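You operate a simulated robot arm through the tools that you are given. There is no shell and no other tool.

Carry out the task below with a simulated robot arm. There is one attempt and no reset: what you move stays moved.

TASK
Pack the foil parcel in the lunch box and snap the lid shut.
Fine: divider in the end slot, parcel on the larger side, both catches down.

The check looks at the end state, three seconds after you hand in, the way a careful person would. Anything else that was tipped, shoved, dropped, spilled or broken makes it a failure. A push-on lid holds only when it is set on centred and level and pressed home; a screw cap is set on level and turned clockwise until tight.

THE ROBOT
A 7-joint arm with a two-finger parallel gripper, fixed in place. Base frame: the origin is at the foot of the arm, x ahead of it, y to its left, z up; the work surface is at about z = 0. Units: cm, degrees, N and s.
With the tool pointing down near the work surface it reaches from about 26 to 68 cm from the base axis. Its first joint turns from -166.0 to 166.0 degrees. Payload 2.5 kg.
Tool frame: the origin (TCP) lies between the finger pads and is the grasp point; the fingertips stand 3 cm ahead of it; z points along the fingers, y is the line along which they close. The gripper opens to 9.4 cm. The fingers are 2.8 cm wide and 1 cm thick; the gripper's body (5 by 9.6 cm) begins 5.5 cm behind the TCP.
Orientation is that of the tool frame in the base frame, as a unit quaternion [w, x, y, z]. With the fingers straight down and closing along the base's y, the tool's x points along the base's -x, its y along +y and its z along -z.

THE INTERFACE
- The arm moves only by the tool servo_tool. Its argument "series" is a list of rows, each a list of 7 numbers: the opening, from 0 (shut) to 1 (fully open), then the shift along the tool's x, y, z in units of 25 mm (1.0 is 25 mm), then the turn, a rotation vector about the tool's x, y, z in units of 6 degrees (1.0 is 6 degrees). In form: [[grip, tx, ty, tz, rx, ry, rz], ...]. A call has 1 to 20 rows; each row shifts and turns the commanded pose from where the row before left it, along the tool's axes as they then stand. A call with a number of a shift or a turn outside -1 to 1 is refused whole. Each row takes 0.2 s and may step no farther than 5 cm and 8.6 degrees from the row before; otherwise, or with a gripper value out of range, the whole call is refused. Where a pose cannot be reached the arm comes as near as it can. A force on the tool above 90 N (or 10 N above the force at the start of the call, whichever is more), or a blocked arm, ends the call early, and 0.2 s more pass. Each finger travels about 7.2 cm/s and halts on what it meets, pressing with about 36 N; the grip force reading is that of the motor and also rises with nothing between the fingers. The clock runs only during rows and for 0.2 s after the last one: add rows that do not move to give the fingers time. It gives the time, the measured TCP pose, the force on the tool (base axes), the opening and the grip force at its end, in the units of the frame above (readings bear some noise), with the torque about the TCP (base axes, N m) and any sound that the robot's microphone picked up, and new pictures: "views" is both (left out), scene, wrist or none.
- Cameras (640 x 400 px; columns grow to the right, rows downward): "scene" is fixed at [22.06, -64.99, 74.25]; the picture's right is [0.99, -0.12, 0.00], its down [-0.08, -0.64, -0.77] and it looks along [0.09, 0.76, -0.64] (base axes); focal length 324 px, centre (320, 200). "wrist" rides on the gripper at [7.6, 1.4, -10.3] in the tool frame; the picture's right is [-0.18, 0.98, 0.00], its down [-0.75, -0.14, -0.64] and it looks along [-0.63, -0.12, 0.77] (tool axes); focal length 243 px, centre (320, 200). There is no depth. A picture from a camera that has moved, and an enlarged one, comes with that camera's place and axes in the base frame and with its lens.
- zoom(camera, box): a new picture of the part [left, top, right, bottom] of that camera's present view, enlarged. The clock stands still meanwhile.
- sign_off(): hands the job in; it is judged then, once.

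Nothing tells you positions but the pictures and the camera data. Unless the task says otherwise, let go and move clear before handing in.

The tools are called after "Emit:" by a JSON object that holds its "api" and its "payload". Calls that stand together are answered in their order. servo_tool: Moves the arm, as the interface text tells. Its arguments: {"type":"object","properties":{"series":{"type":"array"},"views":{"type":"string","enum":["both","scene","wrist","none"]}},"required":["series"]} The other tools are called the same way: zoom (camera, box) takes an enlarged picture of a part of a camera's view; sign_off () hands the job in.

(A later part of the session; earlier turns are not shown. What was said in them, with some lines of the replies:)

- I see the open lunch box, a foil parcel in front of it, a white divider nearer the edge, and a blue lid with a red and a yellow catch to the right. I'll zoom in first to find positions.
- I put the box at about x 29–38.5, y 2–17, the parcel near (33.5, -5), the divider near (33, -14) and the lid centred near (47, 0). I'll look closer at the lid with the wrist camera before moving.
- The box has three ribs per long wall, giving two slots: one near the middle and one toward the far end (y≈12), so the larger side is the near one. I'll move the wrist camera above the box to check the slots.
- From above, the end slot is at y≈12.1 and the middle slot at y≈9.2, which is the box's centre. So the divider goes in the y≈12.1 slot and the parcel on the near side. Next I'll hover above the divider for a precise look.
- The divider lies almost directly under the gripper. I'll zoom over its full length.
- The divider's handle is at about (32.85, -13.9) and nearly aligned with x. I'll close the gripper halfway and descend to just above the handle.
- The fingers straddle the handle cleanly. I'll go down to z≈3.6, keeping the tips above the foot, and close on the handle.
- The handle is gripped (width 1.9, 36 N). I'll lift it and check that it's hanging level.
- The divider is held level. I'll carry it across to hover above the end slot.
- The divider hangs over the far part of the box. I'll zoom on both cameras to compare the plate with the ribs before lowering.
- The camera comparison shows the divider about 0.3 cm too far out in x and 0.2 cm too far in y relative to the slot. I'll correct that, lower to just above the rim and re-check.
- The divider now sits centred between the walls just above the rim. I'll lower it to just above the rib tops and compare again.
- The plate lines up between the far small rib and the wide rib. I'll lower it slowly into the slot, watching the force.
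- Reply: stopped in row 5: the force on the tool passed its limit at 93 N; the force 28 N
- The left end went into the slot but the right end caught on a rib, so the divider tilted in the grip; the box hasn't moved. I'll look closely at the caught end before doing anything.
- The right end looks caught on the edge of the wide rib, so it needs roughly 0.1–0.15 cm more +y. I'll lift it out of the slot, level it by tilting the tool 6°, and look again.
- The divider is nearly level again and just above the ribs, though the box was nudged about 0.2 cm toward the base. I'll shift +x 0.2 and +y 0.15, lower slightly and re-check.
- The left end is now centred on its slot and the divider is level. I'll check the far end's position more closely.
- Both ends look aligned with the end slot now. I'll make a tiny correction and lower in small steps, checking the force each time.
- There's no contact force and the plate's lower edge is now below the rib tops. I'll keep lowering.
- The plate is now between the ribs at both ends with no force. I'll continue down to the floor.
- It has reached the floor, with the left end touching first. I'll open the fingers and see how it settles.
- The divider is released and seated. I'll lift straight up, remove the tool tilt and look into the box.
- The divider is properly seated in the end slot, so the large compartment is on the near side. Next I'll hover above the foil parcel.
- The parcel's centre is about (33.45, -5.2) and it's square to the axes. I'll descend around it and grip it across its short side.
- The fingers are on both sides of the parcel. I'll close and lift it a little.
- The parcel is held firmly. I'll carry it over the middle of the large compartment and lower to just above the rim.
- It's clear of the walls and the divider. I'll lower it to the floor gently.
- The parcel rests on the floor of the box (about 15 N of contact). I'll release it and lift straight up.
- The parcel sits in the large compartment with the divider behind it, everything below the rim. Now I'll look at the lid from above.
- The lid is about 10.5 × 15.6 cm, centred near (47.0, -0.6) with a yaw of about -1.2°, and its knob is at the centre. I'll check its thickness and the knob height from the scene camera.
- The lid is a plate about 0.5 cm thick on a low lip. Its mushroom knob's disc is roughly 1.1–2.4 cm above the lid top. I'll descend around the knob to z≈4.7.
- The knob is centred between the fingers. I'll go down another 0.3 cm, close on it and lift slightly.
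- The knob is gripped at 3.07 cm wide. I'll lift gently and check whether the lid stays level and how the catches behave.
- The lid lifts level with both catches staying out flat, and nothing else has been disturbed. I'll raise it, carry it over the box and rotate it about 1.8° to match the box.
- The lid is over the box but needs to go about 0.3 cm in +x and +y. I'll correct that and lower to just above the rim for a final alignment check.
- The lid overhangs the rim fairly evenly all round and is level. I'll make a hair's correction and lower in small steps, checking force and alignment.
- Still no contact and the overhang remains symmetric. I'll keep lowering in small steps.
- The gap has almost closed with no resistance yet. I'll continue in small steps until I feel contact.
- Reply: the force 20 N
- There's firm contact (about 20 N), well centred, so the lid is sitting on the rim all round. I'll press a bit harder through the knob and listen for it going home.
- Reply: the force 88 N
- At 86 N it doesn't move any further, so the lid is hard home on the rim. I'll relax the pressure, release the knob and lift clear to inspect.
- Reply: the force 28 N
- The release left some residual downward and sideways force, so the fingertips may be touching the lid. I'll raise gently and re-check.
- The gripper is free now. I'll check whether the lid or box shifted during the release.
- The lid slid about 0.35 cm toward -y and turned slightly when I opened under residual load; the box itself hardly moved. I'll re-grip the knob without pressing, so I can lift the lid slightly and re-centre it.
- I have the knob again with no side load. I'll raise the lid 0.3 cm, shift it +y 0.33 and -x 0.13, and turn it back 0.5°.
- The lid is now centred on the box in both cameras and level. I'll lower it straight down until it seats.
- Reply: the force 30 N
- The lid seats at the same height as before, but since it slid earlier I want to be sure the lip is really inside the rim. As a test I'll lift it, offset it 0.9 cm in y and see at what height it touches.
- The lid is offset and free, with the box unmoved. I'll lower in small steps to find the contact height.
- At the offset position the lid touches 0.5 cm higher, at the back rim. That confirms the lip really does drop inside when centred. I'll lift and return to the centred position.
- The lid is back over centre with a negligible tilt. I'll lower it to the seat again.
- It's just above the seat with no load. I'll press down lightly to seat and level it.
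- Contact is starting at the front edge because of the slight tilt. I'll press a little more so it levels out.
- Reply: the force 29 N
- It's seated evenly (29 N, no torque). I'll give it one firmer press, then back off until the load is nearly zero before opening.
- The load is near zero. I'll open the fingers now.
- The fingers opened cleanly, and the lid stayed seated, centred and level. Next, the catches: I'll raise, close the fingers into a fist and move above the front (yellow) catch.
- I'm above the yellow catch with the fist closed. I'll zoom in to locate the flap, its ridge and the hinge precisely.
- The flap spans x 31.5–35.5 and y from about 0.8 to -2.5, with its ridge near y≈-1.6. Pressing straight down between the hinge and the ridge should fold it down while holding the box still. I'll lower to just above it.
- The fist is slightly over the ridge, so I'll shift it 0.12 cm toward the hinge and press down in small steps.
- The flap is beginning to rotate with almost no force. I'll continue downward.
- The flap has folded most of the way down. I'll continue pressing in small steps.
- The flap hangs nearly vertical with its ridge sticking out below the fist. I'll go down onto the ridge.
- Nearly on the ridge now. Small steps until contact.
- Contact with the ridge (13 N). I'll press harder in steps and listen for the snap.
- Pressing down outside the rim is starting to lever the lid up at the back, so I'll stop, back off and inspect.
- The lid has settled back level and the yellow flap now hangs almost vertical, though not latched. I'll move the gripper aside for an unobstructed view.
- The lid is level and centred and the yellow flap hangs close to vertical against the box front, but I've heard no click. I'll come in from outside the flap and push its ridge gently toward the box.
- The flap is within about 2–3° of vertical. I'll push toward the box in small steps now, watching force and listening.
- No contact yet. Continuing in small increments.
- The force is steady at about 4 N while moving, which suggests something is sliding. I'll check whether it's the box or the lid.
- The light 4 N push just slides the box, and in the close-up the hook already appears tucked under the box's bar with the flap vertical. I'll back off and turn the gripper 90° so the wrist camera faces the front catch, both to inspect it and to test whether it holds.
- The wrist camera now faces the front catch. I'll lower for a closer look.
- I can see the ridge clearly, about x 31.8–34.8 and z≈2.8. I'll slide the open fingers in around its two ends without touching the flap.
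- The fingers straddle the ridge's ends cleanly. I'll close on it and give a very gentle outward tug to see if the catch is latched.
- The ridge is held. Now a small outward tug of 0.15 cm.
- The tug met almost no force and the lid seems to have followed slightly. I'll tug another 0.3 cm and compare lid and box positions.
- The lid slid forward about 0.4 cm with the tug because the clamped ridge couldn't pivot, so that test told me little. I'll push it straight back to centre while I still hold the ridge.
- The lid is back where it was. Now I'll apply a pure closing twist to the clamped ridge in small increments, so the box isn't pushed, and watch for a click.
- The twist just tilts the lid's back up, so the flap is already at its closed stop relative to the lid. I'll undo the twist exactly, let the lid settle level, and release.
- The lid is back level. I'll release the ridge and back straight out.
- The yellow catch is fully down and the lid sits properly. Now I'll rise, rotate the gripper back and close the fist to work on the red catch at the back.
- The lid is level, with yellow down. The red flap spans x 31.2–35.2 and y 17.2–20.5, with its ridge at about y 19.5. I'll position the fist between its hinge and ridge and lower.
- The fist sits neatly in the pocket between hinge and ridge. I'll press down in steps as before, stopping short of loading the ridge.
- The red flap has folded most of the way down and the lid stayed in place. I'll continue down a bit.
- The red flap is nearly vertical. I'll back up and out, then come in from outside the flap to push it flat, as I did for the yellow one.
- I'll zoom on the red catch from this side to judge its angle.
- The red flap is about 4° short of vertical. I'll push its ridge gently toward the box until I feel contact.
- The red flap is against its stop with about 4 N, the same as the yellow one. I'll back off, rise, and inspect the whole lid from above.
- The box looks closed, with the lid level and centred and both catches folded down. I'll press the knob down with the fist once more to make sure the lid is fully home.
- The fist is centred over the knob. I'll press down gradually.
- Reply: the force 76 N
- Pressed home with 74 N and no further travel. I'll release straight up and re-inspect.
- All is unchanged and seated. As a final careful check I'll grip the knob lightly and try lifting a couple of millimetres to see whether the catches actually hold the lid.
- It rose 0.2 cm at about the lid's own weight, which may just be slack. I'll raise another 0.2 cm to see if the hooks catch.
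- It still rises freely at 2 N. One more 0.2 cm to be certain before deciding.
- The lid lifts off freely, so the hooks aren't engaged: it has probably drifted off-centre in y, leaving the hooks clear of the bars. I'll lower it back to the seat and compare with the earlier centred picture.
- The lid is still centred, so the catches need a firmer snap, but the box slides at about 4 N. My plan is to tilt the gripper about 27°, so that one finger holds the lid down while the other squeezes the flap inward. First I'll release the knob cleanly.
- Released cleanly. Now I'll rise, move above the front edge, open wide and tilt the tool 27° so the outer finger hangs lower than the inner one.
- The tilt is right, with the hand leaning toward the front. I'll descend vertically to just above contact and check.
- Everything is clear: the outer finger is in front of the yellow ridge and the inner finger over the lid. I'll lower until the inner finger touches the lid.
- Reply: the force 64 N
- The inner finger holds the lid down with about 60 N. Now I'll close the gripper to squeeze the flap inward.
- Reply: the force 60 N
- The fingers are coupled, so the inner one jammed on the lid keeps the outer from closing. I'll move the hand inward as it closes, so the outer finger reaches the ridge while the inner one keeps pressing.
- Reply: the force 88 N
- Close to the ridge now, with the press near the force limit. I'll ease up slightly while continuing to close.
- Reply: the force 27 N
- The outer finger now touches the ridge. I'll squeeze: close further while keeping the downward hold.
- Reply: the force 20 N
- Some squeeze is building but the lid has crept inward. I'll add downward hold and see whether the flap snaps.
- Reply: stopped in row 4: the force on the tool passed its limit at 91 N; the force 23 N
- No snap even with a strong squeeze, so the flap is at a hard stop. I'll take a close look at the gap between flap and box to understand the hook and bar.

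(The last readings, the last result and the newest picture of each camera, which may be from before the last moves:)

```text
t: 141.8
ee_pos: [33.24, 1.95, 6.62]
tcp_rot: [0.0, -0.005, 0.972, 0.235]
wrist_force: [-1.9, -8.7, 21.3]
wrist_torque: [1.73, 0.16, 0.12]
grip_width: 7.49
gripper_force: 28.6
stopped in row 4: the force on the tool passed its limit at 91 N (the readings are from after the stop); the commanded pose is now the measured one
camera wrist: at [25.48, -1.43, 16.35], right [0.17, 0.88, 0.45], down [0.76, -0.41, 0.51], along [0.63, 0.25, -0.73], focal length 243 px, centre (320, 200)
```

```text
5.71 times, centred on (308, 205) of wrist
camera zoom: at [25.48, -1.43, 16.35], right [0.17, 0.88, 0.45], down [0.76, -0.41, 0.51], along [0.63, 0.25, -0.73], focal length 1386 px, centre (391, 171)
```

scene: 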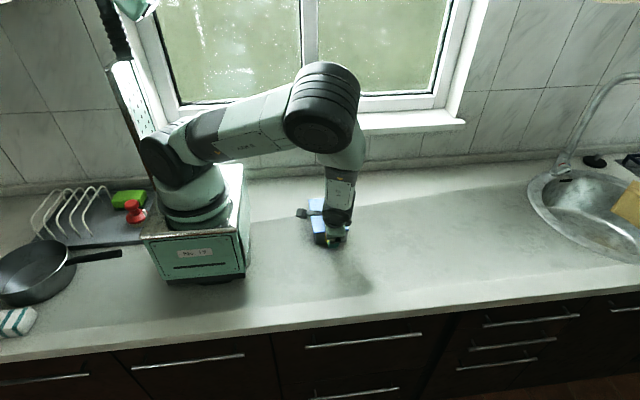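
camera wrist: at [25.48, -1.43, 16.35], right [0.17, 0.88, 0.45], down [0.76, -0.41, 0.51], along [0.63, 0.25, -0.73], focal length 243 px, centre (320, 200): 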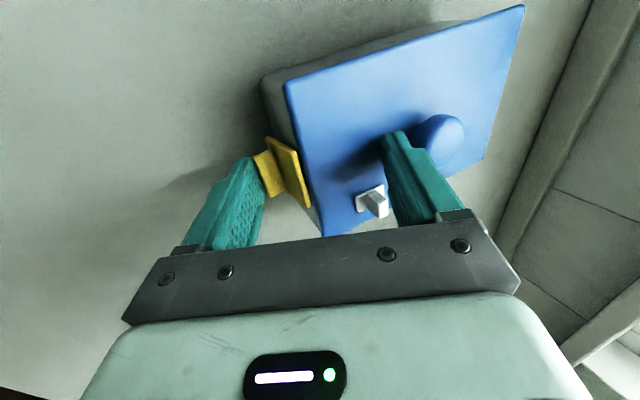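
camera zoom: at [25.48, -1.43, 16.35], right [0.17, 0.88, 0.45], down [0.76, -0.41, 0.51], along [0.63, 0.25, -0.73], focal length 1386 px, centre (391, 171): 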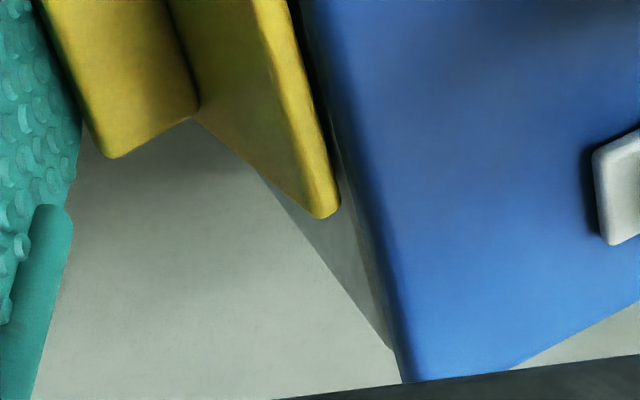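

I'll release the squeeze and rise, then reposition the wrist camera low at the side of the box to see the hook and bar properly.

Emit:
{"api": "servo_tool", "payload": {"series": [[0.9, 0, 0.02, -0.04, 0, 0, 0], [0.95, 0, 0.09, -0.18, 0, 0, 0], [0.95, 0, 0.3, -0.6, 0, 0, 0], [0.95, 0, 0.4, -0.8, 0, 0, 0], [0.95, 0, 0.4, -0.8, 0, 0, 0], [0.5, 0, 0, 0, 0.75, 0, 0], [0, 0, 0, 0, 0.75, 0, 0], [0, 0, 0, 0, 0.75, 0, 0], [0, 0, 0, 0, 0.75, 0, 0], [0, 0, 0, 0, 0.75, 0, 0], [0, 0, 0, 0, 0.75, 0, 0], [0, 0, 0, 0, 0, 0, 0]], "views": "both"}}

Emit:
{"api": "zoom", "payload": {"camera": "scene", "box": [304, 185, 360, 250]}}

Emit:
{"api": "zoom", "payload": {"camera": "wrist", "box": [240, 0, 560, 200]}}

```text
t: 144.4
ee_pos: [33.12, 1.97, 13.32]
tcp_rot: [0.001, -0.005, 1.0, 0.002]
wrist_force: [0.0, -0.6, -0.5]
wrist_torque: [-0.03, -0.01, 0.02]
grip_width: 0.02
gripper_force: 32.7
camera wrist: at [25.41, 3.32, 23.54], right [0.17, 0.98, 0.0], down [0.75, -0.13, 0.64], along [0.63, -0.11, -0.77], focal length 243 px, centre (320, 200)
```

scene: 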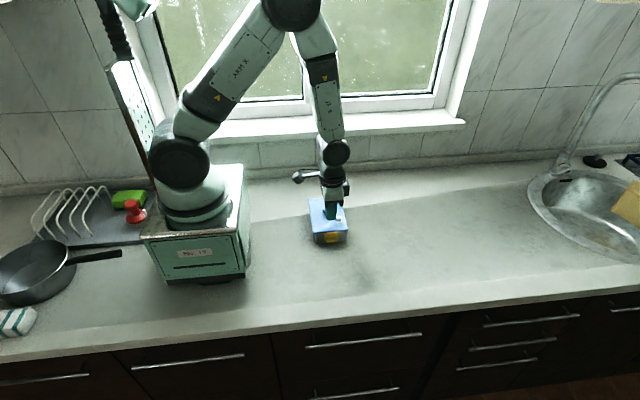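
wrist: 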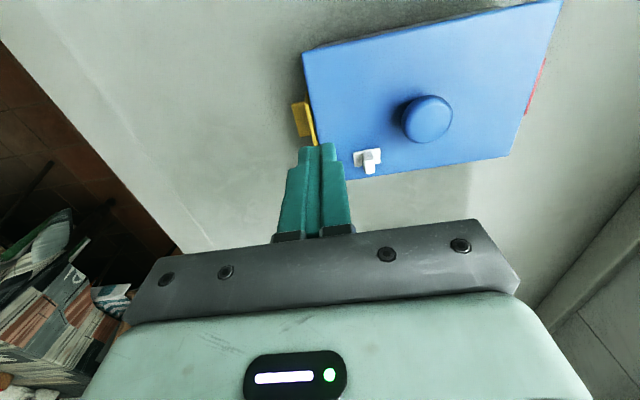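

```text
6.15 times, centred on (332, 218) of scene
camera zoom: at [22.06, -64.99, 74.25], right [0.99, -0.12, 0.0], down [-0.08, -0.64, -0.77], along [0.09, 0.76, -0.64], focal length 1995 px, centre (246, 92)
```

zoom: 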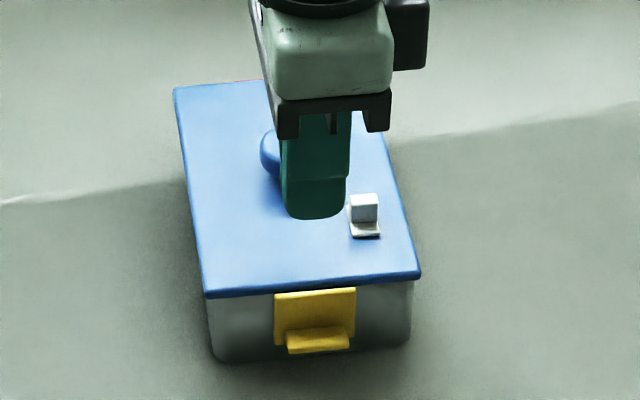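

```text
2.00 times, centred on (400, 100) of wrist
camera zoom: at [25.41, 3.32, 23.54], right [0.17, 0.98, 0.0], down [0.75, -0.13, 0.64], along [0.63, -0.11, -0.77], focal length 485 px, centre (160, 400)
```

zoom: 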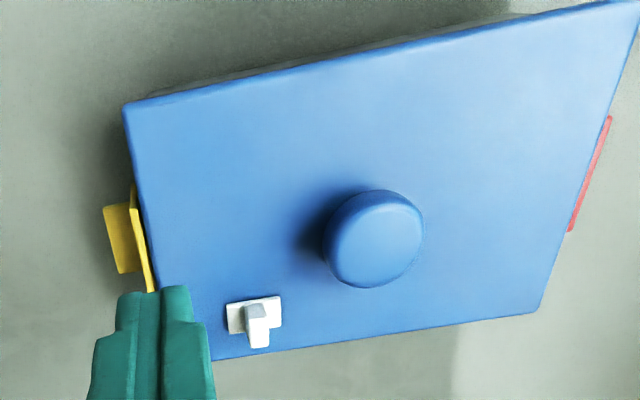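

I'll move in front of the box, tilt the tool so the camera looks nearly horizontally along x past the front catch, and descend.

Emit:
{"api": "servo_tool", "payload": {"series": [[0, 0, -0.9, 0, 0, 0, 0], [0, 0, -0.9, 0, 0, 0, 0], [0, 0, -0.75, 0, 0, 0, 0], [0, 0, 0, 0, 0, -0.85, 0], [0, 0, 0, 0, 0, -0.85, 0], [0, 0, 0, 0, 0, -0.85, 0], [0, 0, 0, 0, 0, -0.85, 0], [0, 0, 0, 0, 0, -0.85, 0], [0, 0, 0, 0, 0, -0.85, 0], [0, 0, 0, 0, 0, -0.85, 0], [0, 0.41, 0, 0.57, 0, 0, 0], [0, 0.41, 0, 0.57, 0, 0, 0], [0, 0.41, 0, 0.57, 0, 0, 0], [0, 0.35, 0, 0.48, 0, 0, 0], [0, 0, 0, 0, 0, 0, 0]], "views": "both"}}

Emit:
{"api": "zoom", "payload": {"camera": "wrist", "box": [330, 60, 570, 220]}}

```text
t: 147.6
ee_pos: [37.46, -4.75, 5.19]
tcp_rot: [0.307, -0.004, 0.952, 0.002]
wrist_force: [0.1, -0.8, -0.1]
wrist_torque: [-0.03, 0.02, 0.02]
grip_width: 0.0
gripper_force: 33.5
out of reach, approached as far as the arm can: row 7, 8, 9, 10
camera wrist: at [25.16, -3.44, 9.17], right [0.14, 0.98, 0.11], down [0.24, -0.14, 0.96], along [0.96, -0.11, -0.25], focal length 243 px, centre (320, 200)
```

scene: 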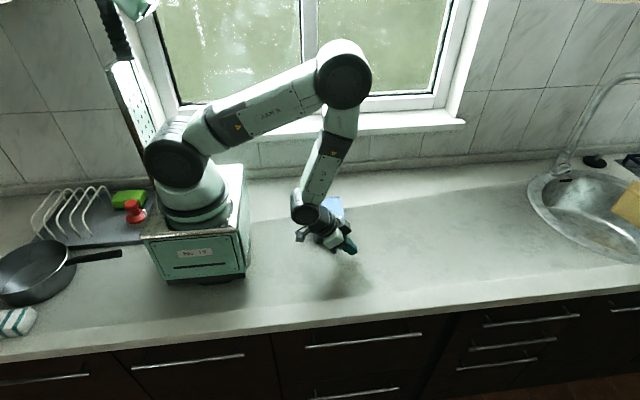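
wrist: 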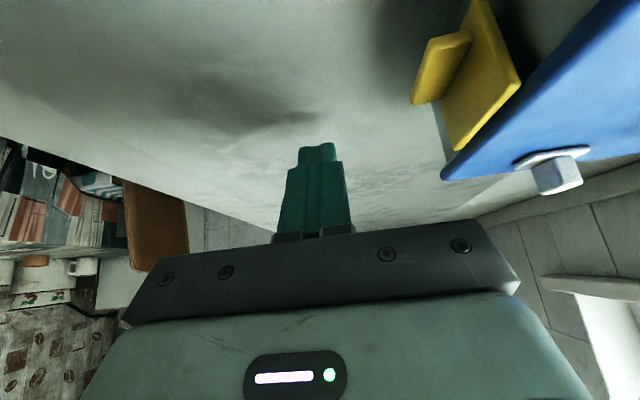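

```text
2.50 times, centred on (450, 140) of wrist
camera zoom: at [25.16, -3.44, 9.17], right [0.14, 0.98, 0.11], down [0.24, -0.14, 0.96], along [0.96, -0.11, -0.25], focal length 606 px, centre (-5, 350)
```

zoom: 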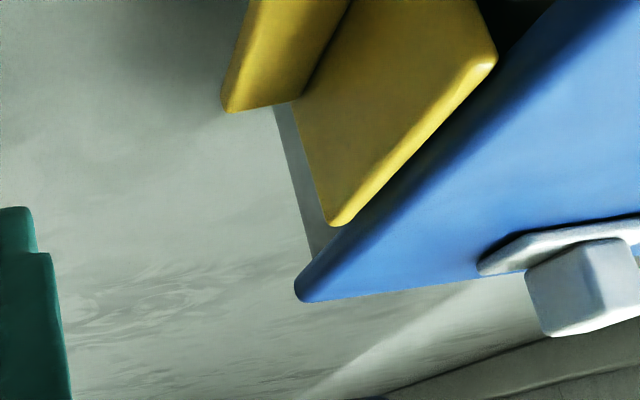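

That's a useful view but too close. I'll back the camera off toward the base a little to get the whole side of the flap in frame.

Emit:
{"api": "servo_tool", "payload": {"series": [[0, 0.4, 0, -0.5, 0, 0, 0], [0, 0.4, 0, -0.5, 0, 0, 0], [0, 0, 0, 0, 0, 0, 0]], "views": "wrist"}}

Emit:
{"api": "zoom", "payload": {"camera": "wrist", "box": [330, 0, 510, 120]}}

```text
t: 148.4
ee_pos: [34.43, -4.84, 6.11]
tcp_rot: [0.307, -0.005, 0.952, 0.004]
wrist_force: [0.2, -0.5, -0.5]
wrist_torque: [0.01, 0.0, 0.02]
grip_width: 0.02
gripper_force: 33.2
camera wrist: at [22.13, -3.51, 10.03], right [0.14, 0.98, 0.11], down [0.24, -0.14, 0.96], along [0.96, -0.11, -0.25], focal length 243 px, centre (320, 200)
```

wrist: 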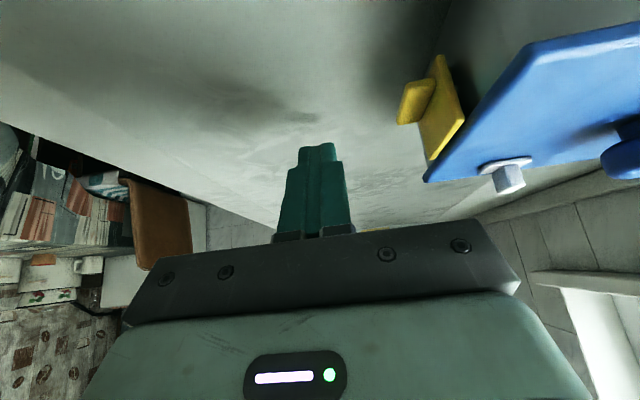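

```text
3.33 times, centred on (420, 60) of wrist
camera zoom: at [22.13, -3.51, 10.03], right [0.14, 0.98, 0.11], down [0.24, -0.14, 0.96], along [0.96, -0.11, -0.25], focal length 809 px, centre (-13, 667)
```

zoom: 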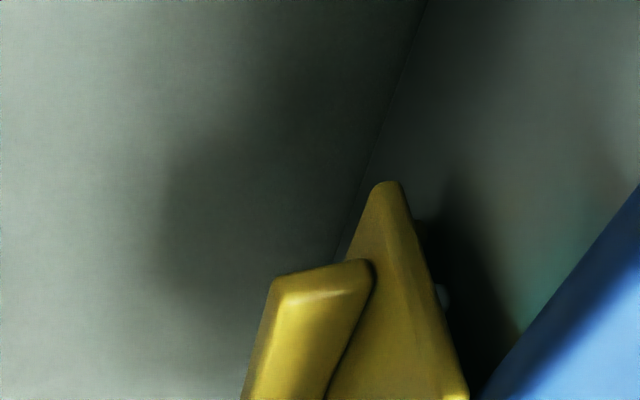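

I can see the flap's edge-on profile with something small between it and the wall. Zooming in.

Emit:
{"api": "zoom", "payload": {"camera": "wrist", "box": [425, 50, 485, 130]}}

Emit:
{"api": "zoom", "payload": {"camera": "wrist", "box": [435, 55, 465, 100]}}

```text
5.00 times, centred on (455, 90) of wrist
camera zoom: at [22.13, -3.51, 10.03], right [0.14, 0.98, 0.11], down [0.24, -0.14, 0.96], along [0.96, -0.11, -0.25], focal length 1213 px, centre (-355, 750)
```

zoom: 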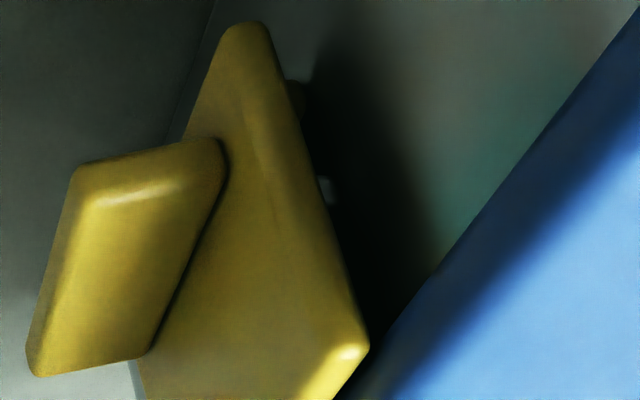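

```text
8.89 times, centred on (450, 78) of wrist
camera zoom: at [22.13, -3.51, 10.03], right [0.14, 0.98, 0.11], down [0.24, -0.14, 0.96], along [0.96, -0.11, -0.25], focal length 2157 px, centre (-836, 1289)
```

zoom: 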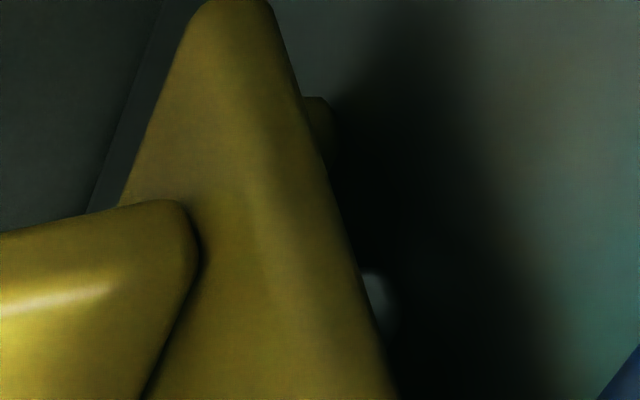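

The side view is informative: the flap is now exactly vertical, and its hook sits below the box's bar with about 0.6 cm of vertical slack. My earlier 0.57 cm lift would therefore not have reached it. I'll return upright above the lid and repeat the lift test slightly further.

Emit:
{"api": "servo_tool", "payload": {"series": [[0, -0.76, 0, -0.6, 0, 0, 0], [0, -0.76, 0, -0.6, 0, 0, 0], [0, -0.76, 0, -0.6, 0, 0, 0], [0, 0, 0, 0, 0, 0.85, 0], [0, 0, 0, 0, 0, 0.85, 0], [0, 0, 0, 0, 0, 0.85, 0], [0, 0, 0, 0, 0, 0.85, 0], [0, 0, 0, 0, 0, 0.85, 0], [0, 0, 0, 0, 0, 0.85, 0], [0.55, 0, 0, 0, 0, 0.85, 0], [0.55, 0, 0, 0, 0, 0, 0]], "views": "none"}}

```text
t: 150.8
ee_pos: [37.53, -4.8, 12.55]
tcp_rot: [0.0, -0.005, 1.0, 0.002]
wrist_force: [0.0, 0.1, 0.5]
wrist_torque: [0.05, 0.0, 0.01]
grip_width: 5.2
gripper_force: 0.0
out of reach, approached as far as the arm can: row 1, 2
```

Upright again. I'll go back above the lid and check the knob's position.

Emit:
{"api": "servo_tool", "payload": {"series": [[0.55, 0.2, 0.3, -0.6, 0, 0, 0], [0.55, 0.26, 0.88, -0.6, 0, 0, 0], [0.55, 0.26, 0.88, -0.4, 0, 0, 0], [0.55, 0.26, 0.88, 0, 0, 0, 0], [0.55, 0.26, 0.88, 0, 0, 0, 0], [0.55, 0.26, 0.88, 0, 0, 0, 0], [0.55, 0.26, 0.86, 0, 0, 0, 0], [0.55, 0, 0, 0, 0, 0, 0], [0.55, 0, 0, 0, 0, 0, 0]], "views": "wrist"}}

Emit:
{"api": "zoom", "payload": {"camera": "wrist", "box": [180, 0, 460, 175]}}

Emit:
{"api": "zoom", "payload": {"camera": "scene", "box": [304, 185, 360, 250]}}

```text
t: 152.8
ee_pos: [32.81, 9.05, 16.76]
tcp_rot: [0.002, -0.006, 1.0, 0.002]
wrist_force: [0.3, 0.2, -0.6]
wrist_torque: [-0.03, -0.01, -0.02]
grip_width: 5.15
gripper_force: 0.0
camera wrist: at [25.12, 10.4, 26.93], right [0.17, 0.98, 0.0], down [0.75, -0.14, 0.64], along [0.63, -0.11, -0.77], focal length 243 px, centre (320, 200)
```

wrist: 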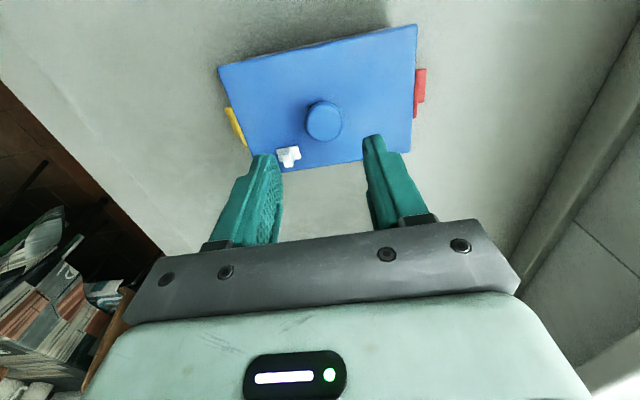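

```text
2.29 times, centred on (320, 88) of wrist
camera zoom: at [25.12, 10.4, 26.93], right [0.17, 0.98, 0.0], down [0.75, -0.14, 0.64], along [0.63, -0.11, -0.77], focal length 555 px, centre (320, 457)
```

zoom: 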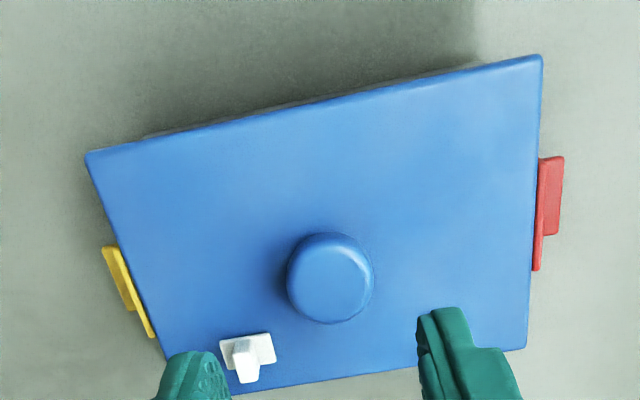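

```text
6.15 times, centred on (332, 218) of scene
camera zoom: at [22.06, -64.99, 74.25], right [0.99, -0.12, 0.0], down [-0.08, -0.64, -0.77], along [0.09, 0.76, -0.64], focal length 1995 px, centre (246, 92)
```

zoom: 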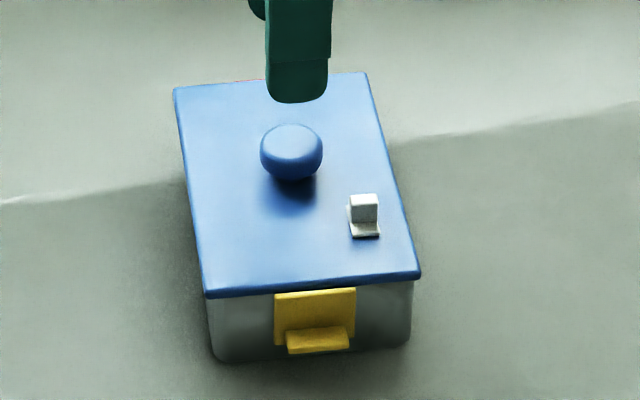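

The knob is at about (33.2, 9.2). I'll descend around it, grip it, and lift in small steps while watching the force.

Emit:
{"api": "servo_tool", "payload": {"series": [[0.55, -0.132, 0.068, 0.4, 0, 0, 0], [0.55, 0, 0, 0.9, 0, 0, 0], [0.55, 0, 0, 0.9, 0, 0, 0], [0.55, 0, 0, 0.7, 0, 0, 0], [0.55, 0, 0, 0.24, 0, 0, 0], [0.55, 0, 0, 0, 0, 0, 0], [0.2, 0, 0, 0, 0, 0, 0], [0.2, 0, 0, 0, 0, 0, 0], [0.2, 0, 0, 0, 0, 0, 0]], "views": "wrist"}}

Emit:
{"api": "servo_tool", "payload": {"series": [[0.2, 0, 0, -0.1, 0, 0, 0], [0.2, 0, 0, -0.1, 0, 0, 0], [0.2, 0, 0, 0, 0, 0, 0]], "views": "none"}}

Emit:
{"api": "servo_tool", "payload": {"series": [[0.2, 0, 0, -0.04, 0, 0, 0], [0.2, 0, 0, 0, 0, 0, 0]], "views": "none"}}

```text
t: 154.8
ee_pos: [33.12, 9.14, 8.82]
tcp_rot: [0.0, -0.006, 1.0, 0.002]
wrist_force: [0.0, 0.7, 0.1]
wrist_torque: [0.0, 0.01, -0.03]
grip_width: 3.11
gripper_force: 36.3
camera wrist: at [25.46, 10.56, 19.09], right [0.17, 0.98, 0.0], down [0.75, -0.14, 0.64], along [0.63, -0.11, -0.77], focal length 243 px, centre (320, 200)
```

wrist: 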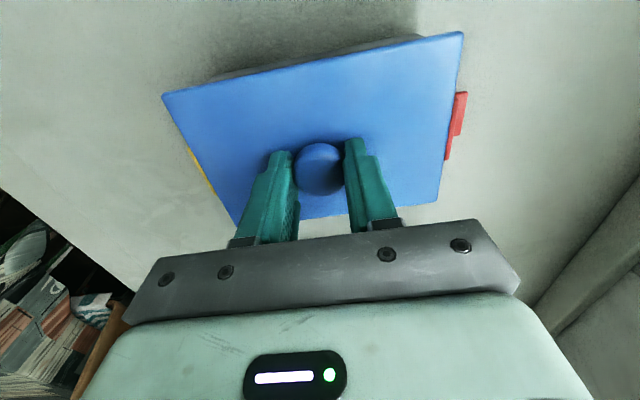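

```text
t: 155.6
ee_pos: [33.13, 9.29, 9.26]
tcp_rot: [0.001, -0.005, 1.0, 0.002]
wrist_force: [-0.2, 0.7, -2.0]
wrist_torque: [0.05, 0.0, 0.0]
grip_width: 3.12
gripper_force: 36.2
```

```text
t: 156.2
ee_pos: [33.2, 9.1, 9.5]
tcp_rot: [0.001, -0.005, 1.0, 0.001]
wrist_force: [-0.5, 0.3, -1.9]
wrist_torque: [0.06, 0.04, 0.01]
grip_width: 3.11
gripper_force: 35.8
```

At 0.6 cm it's still just the lid's weight. A few more millimetres.

Emit:
{"api": "servo_tool", "payload": {"series": [[0.2, 0, 0, -0.04, 0, 0, 0], [0.2, 0, 0, 0, 0, 0, 0]], "views": "none"}}

Emit:
{"api": "servo_tool", "payload": {"series": [[0.2, 0, 0, -0.04, 0, 0, 0], [0.2, 0, 0, 0, 0, 0, 0]], "views": "none"}}

Emit:
{"api": "zoom", "payload": {"camera": "scene", "box": [310, 220, 354, 250]}}

Emit:
{"api": "zoom", "payload": {"camera": "scene", "box": [304, 185, 360, 250]}}

```text
t: 156.8
ee_pos: [33.23, 9.2, 9.45]
tcp_rot: [0.001, -0.005, 1.0, 0.002]
wrist_force: [0.6, 0.1, -6.4]
wrist_torque: [-0.05, -0.07, 0.06]
grip_width: 3.09
gripper_force: 36.2
```

```text
t: 157.4
ee_pos: [33.23, 9.1, 9.59]
tcp_rot: [0.0, -0.006, 1.0, 0.001]
wrist_force: [0.2, -0.2, -7.7]
wrist_torque: [0.01, 0.0, -0.04]
grip_width: 3.09
gripper_force: 35.9
```

```text
13.33 times, centred on (332, 235) of scene
camera zoom: at [22.06, -64.99, 74.25], right [0.99, -0.12, 0.0], down [-0.08, -0.64, -0.77], along [0.09, 0.76, -0.64], focal length 4322 px, centre (160, -267)
```

zoom: 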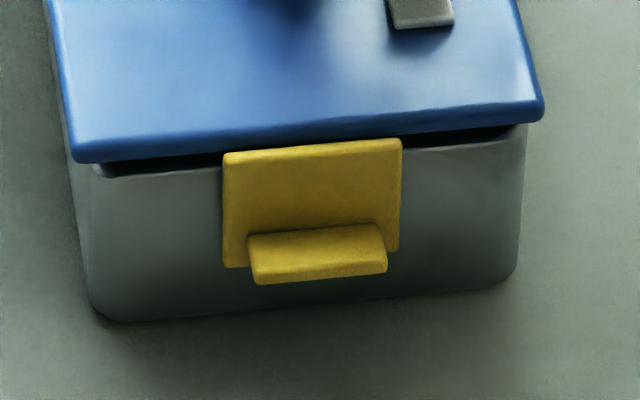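

```text
6.15 times, centred on (332, 218) of scene
camera zoom: at [22.06, -64.99, 74.25], right [0.99, -0.12, 0.0], down [-0.08, -0.64, -0.77], along [0.09, 0.76, -0.64], focal length 1995 px, centre (246, 92)
```

zoom: 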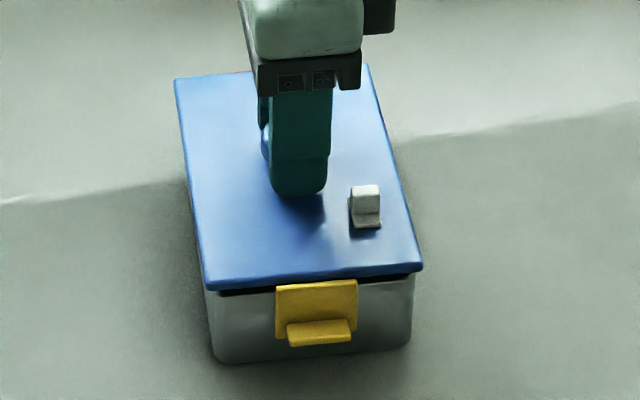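

At about 0.7 cm the force jumped to 7.7 N with no torque: both hooks caught their bars evenly and carried the whole box's weight. So both catches are properly engaged. I'll lower back to the seat exactly as before.

Emit:
{"api": "servo_tool", "payload": {"series": [[0.2, 0, 0, 0.06, 0, 0, 0], [0.2, 0, 0, 0.08, 0, 0, 0], [0.2, 0, 0, 0.08, 0, 0, 0], [0.2, 0, 0, 0.06, 0, 0, 0], [0.2, 0, 0, 0.04, 0, 0, 0], [0.2, 0, 0, 0, 0, 0, 0]], "views": "none"}}

Emit:
{"api": "zoom", "payload": {"camera": "scene", "box": [310, 220, 354, 250]}}

Emit:
{"api": "zoom", "payload": {"camera": "scene", "box": [304, 185, 360, 250]}}

```text
t: 158.8
ee_pos: [33.29, 9.14, 8.86]
tcp_rot: [0.0, -0.005, 1.0, 0.003]
wrist_force: [-4.7, -0.7, 11.3]
wrist_torque: [-0.06, -0.05, -0.02]
grip_width: 3.11
gripper_force: 35.9
```

```text
13.33 times, centred on (332, 235) of scene
camera zoom: at [22.06, -64.99, 74.25], right [0.99, -0.12, 0.0], down [-0.08, -0.64, -0.77], along [0.09, 0.76, -0.64], focal length 4322 px, centre (160, -267)
```

zoom: 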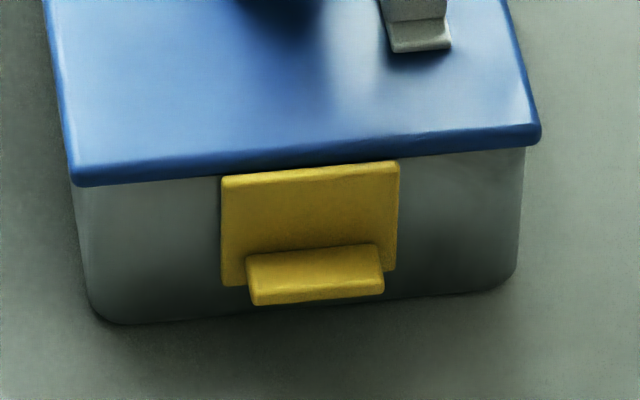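

```text
6.15 times, centred on (332, 218) of scene
camera zoom: at [22.06, -64.99, 74.25], right [0.99, -0.12, 0.0], down [-0.08, -0.64, -0.77], along [0.09, 0.76, -0.64], focal length 1995 px, centre (246, 92)
```

zoom: 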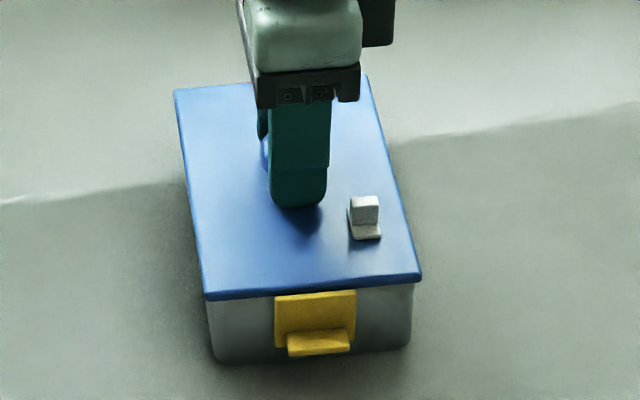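

It's back on its seat with a light load. I'll press it home once more, relax to near zero load, then release.

Emit:
{"api": "servo_tool", "payload": {"series": [[0.2, 0, 0, 0.03, 0, 0, 0], [0.2, 0, 0, 0, 0, 0, 0], [0.2, 0, 0, -0.03, 0, 0, 0], [0.2, 0, 0, -0.016, 0, 0, 0], [0.2, 0, 0, 0, 0, 0, 0]], "views": "none"}}

```text
t: 160.0
ee_pos: [33.26, 9.17, 8.84]
tcp_rot: [0.001, -0.005, 1.0, 0.002]
wrist_force: [0.4, 0.7, -1.4]
wrist_torque: [-0.01, 0.01, -0.02]
grip_width: 3.11
gripper_force: 35.8
```

The load is near zero, so I'll open the fingers and rise clear.

Emit:
{"api": "servo_tool", "payload": {"series": [[0.45, 0, 0, 0, 0, 0, 0], [0.55, 0, 0, 0, 0, 0, 0], [0.55, 0, 0, 0, 0, 0, 0], [0.55, 0, 0, -0.4, 0, 0, 0], [0.55, 0, 0, -0.8, 0, 0, 0], [0.55, 0, 0, -0.9, 0, 0, 0], [0.55, 0, 0, -0.9, 0, 0, 0], [0.55, 0, 0, -0.9, 0, 0, 0], [0.55, 0, 0, 0, 0, 0, 0]], "views": "wrist"}}

Emit:
{"api": "zoom", "payload": {"camera": "wrist", "box": [180, 0, 460, 175]}}

Emit:
{"api": "zoom", "payload": {"camera": "scene", "box": [310, 220, 354, 248]}}

Emit:
{"api": "zoom", "payload": {"camera": "scene", "box": [304, 185, 360, 250]}}

```text
t: 162.0
ee_pos: [33.29, 9.1, 18.54]
tcp_rot: [0.001, -0.005, 1.0, 0.002]
wrist_force: [-0.4, 0.7, 1.0]
wrist_torque: [0.01, 0.01, -0.03]
grip_width: 5.16
gripper_force: 0.0
camera wrist: at [25.53, 10.5, 28.86], right [0.17, 0.98, 0.0], down [0.75, -0.14, 0.64], along [0.63, -0.11, -0.77], focal length 243 px, centre (320, 200)
```

wrist: 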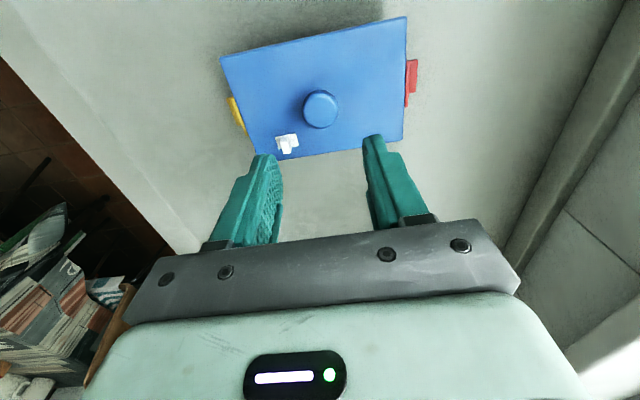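

```text
2.29 times, centred on (320, 88) of wrist
camera zoom: at [25.53, 10.5, 28.86], right [0.17, 0.98, 0.0], down [0.75, -0.14, 0.64], along [0.63, -0.11, -0.77], focal length 555 px, centre (320, 457)
```

zoom: 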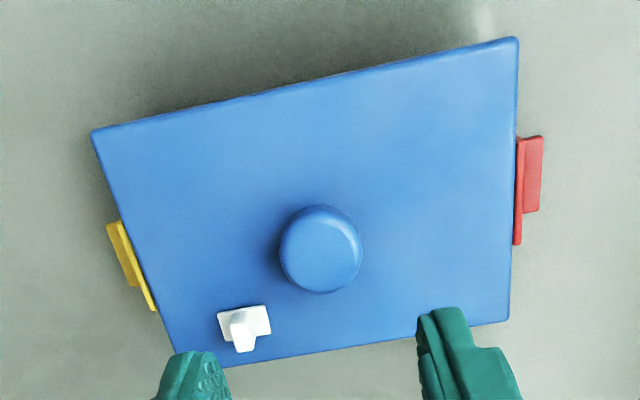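

```text
14.29 times, centred on (332, 234) of scene
camera zoom: at [22.06, -64.99, 74.25], right [0.99, -0.12, 0.0], down [-0.08, -0.64, -0.77], along [0.09, 0.76, -0.64], focal length 4631 px, centre (149, -286)
```

zoom: 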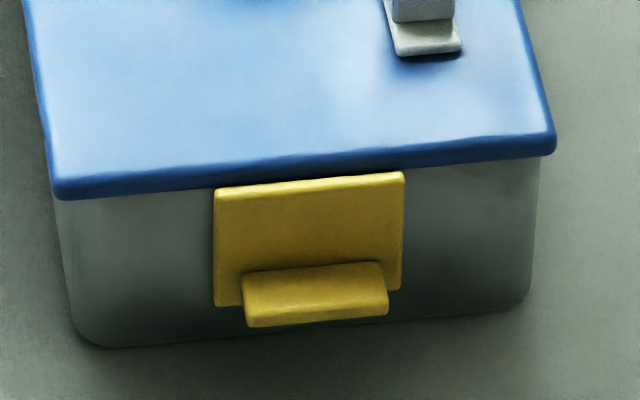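

```text
6.15 times, centred on (332, 218) of scene
camera zoom: at [22.06, -64.99, 74.25], right [0.99, -0.12, 0.0], down [-0.08, -0.64, -0.77], along [0.09, 0.76, -0.64], focal length 1995 px, centre (246, 92)
```

zoom: 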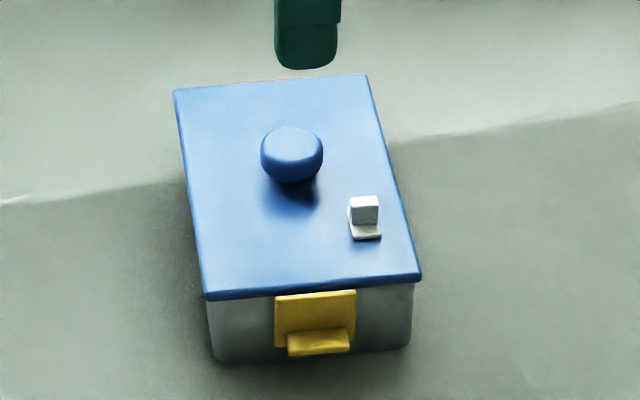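

The lid is seated and level, with both catches down. I'll take one more look at the red catch from the back side to verify its angle.

Emit:
{"api": "servo_tool", "payload": {"series": [[0.55, 0, 0.8, 0, 0, 0, 0], [0.3, 0, 0.9, 0, 0, 0, 0], [0, 0, 0.9, 0, 0, 0, 0], [0, 0, 0.9, 0, 0, 0, 0], [0, 0, 0.9, 0, 0, 0, 0], [0, 0, 0.9, 0, 0, 0, 0], [0, 0, 0.4, 0.8, 0, 0, 0], [0, 0, 0, 0.9, 0, 0, 0], [0, 0, 0, 0.9, 0, 0, 0], [0, 0, 0, 0.9, 0, 0, 0], [0, 0, 0, 0.9, 0, 0, 0], [0, 0, 0, 0, 0, 0, 0]], "views": "wrist"}}

Emit:
{"api": "zoom", "payload": {"camera": "wrist", "box": [160, 90, 300, 230]}}

Emit:
{"api": "zoom", "payload": {"camera": "wrist", "box": [180, 120, 270, 200]}}

```text
t: 164.6
ee_pos: [33.09, 23.38, 7.69]
tcp_rot: [0.001, -0.006, 1.0, 0.001]
wrist_force: [-0.3, 0.2, 0.3]
wrist_torque: [0.02, 0.04, 0.01]
grip_width: 0.02
gripper_force: 32.8
camera wrist: at [25.29, 24.85, 17.85], right [0.17, 0.98, 0.0], down [0.75, -0.14, 0.64], along [0.63, -0.11, -0.77], focal length 243 px, centre (320, 200)
```

wrist: 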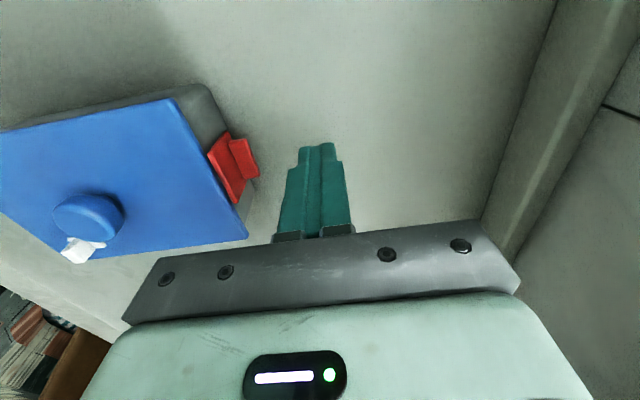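

```text
2.86 times, centred on (230, 160) of wrist
camera zoom: at [25.29, 24.85, 17.85], right [0.17, 0.98, 0.0], down [0.75, -0.14, 0.64], along [0.63, -0.11, -0.77], focal length 693 px, centre (577, 314)
```

zoom: 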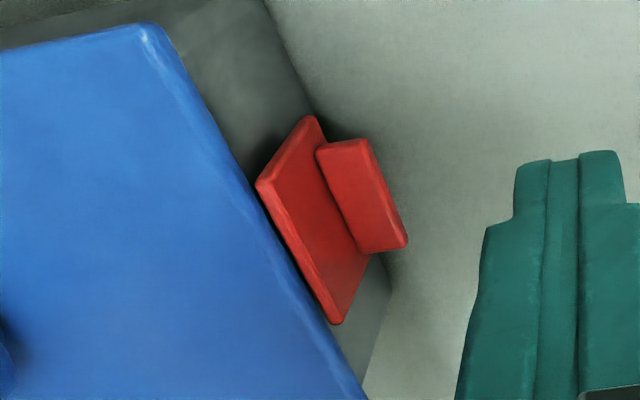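

```text
5.00 times, centred on (225, 160) of wrist
camera zoom: at [25.29, 24.85, 17.85], right [0.17, 0.98, 0.0], down [0.75, -0.14, 0.64], along [0.63, -0.11, -0.77], focal length 1213 px, centre (795, 400)
```

zoom: 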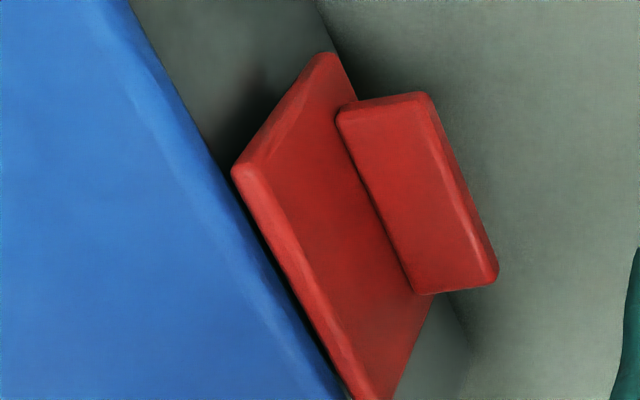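

The red flap is within about 2° of vertical, matching the yellow one. I'll retreat straight up and back to a clear resting position, then do a last overall look.

Emit:
{"api": "servo_tool", "payload": {"series": [[0, 0, 0, -0.6, 0, 0, 0], [0, 0, 0, -0.9, 0, 0, 0], [0, 0, 0, -0.9, 0, 0, 0], [0, 0, 0, -0.9, 0, 0, 0], [0, 0, 0, -0.9, 0, 0, 0], [0, 0, 0, -0.9, 0, 0, 0], [0.5, -0.6, -0.4, -0.8, 0, 0, 0], [0.5, -0.8, -0.5, -0.4, 0, 0, 0], [0.5, -0.8, -0.5, 0, 0, 0, 0], [0.5, -0.8, -0.5, 0, 0, 0, 0], [0.5, -0.8, -0.5, 0, 0, 0, 0], [0.5, -0.6, -0.3, 0, 0, 0, 0], [0.5, 0, 0, 0, 0, 0, 0]], "views": "both"}}

Emit:
{"api": "zoom", "payload": {"camera": "scene", "box": [295, 180, 375, 260]}}

```text
t: 167.4
ee_pos: [44.19, 16.77, 23.48]
tcp_rot: [0.001, -0.006, 1.0, 0.002]
wrist_force: [0.4, -0.3, -0.2]
wrist_torque: [0.01, 0.01, 0.01]
grip_width: 4.69
gripper_force: 0.2
camera wrist: at [36.44, 18.1, 33.66], right [0.17, 0.98, 0.0], down [0.75, -0.13, 0.64], along [0.63, -0.11, -0.77], focal length 243 px, centre (320, 200)
```

scene: 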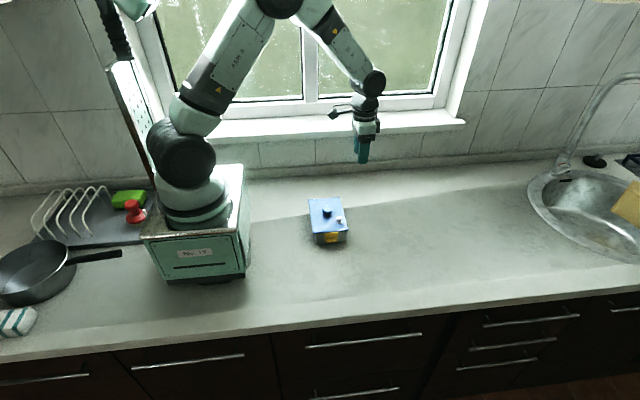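
wrist: 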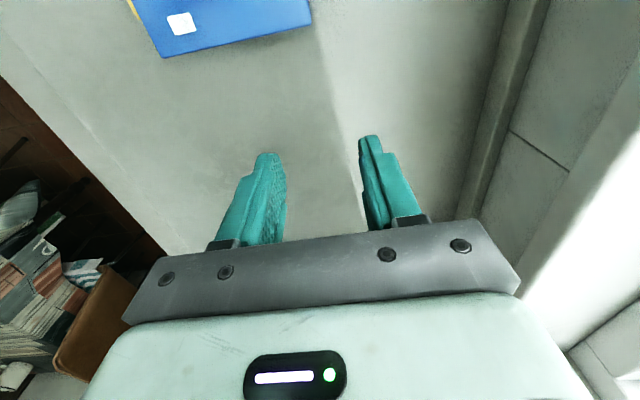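

```text
5.00 times, centred on (335, 220) of scene
camera zoom: at [22.06, -64.99, 74.25], right [0.99, -0.12, 0.0], down [-0.08, -0.64, -0.77], along [0.09, 0.76, -0.64], focal length 1621 px, centre (245, 100)
```

zoom: 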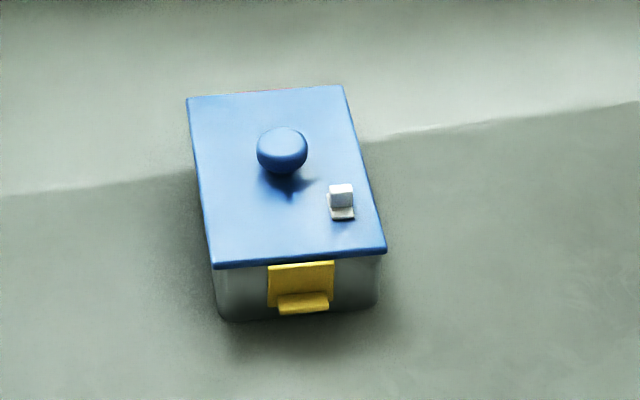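

The lunch box is closed: lid seated, level and centred, and both catches down with their hooks under the bars. The divider is in the end slot and the parcel is in the larger compartment. Nothing else on the counter has moved and the arm is clear, so I'm handing in.

Emit:
{"api": "sign_off", "payload": {}}

```text
The job is handed in.
```

The lunch box is packed and shut, and I've handed the job in. I haven't seen the judge's result.

- **Divider:** it stands in the end slot, at the far end of the box.
- **Parcel:** it lies flat in the larger compartment.
- **Lid:** it is level and pressed home, and centred to within about 1–2 mm by my camera estimates.
- **Catches:** both are folded down, about 2° or less off vertical. No click was ever reported. When I lifted the lid by its knob, it rose about 0.7 cm freely. Then both hooks caught and took the weight of the whole box.

**Disturbances along the way:**
- The divider snagged on a rib on the first try and had to be re-inserted.
- The box was nudged a few millimetres from where it started while I worked.
- For the lift test I raised the closed box very slightly, then set it back down.

In the last views nothing else on the counter had moved, and the gripper was clear of the box when I handed in.
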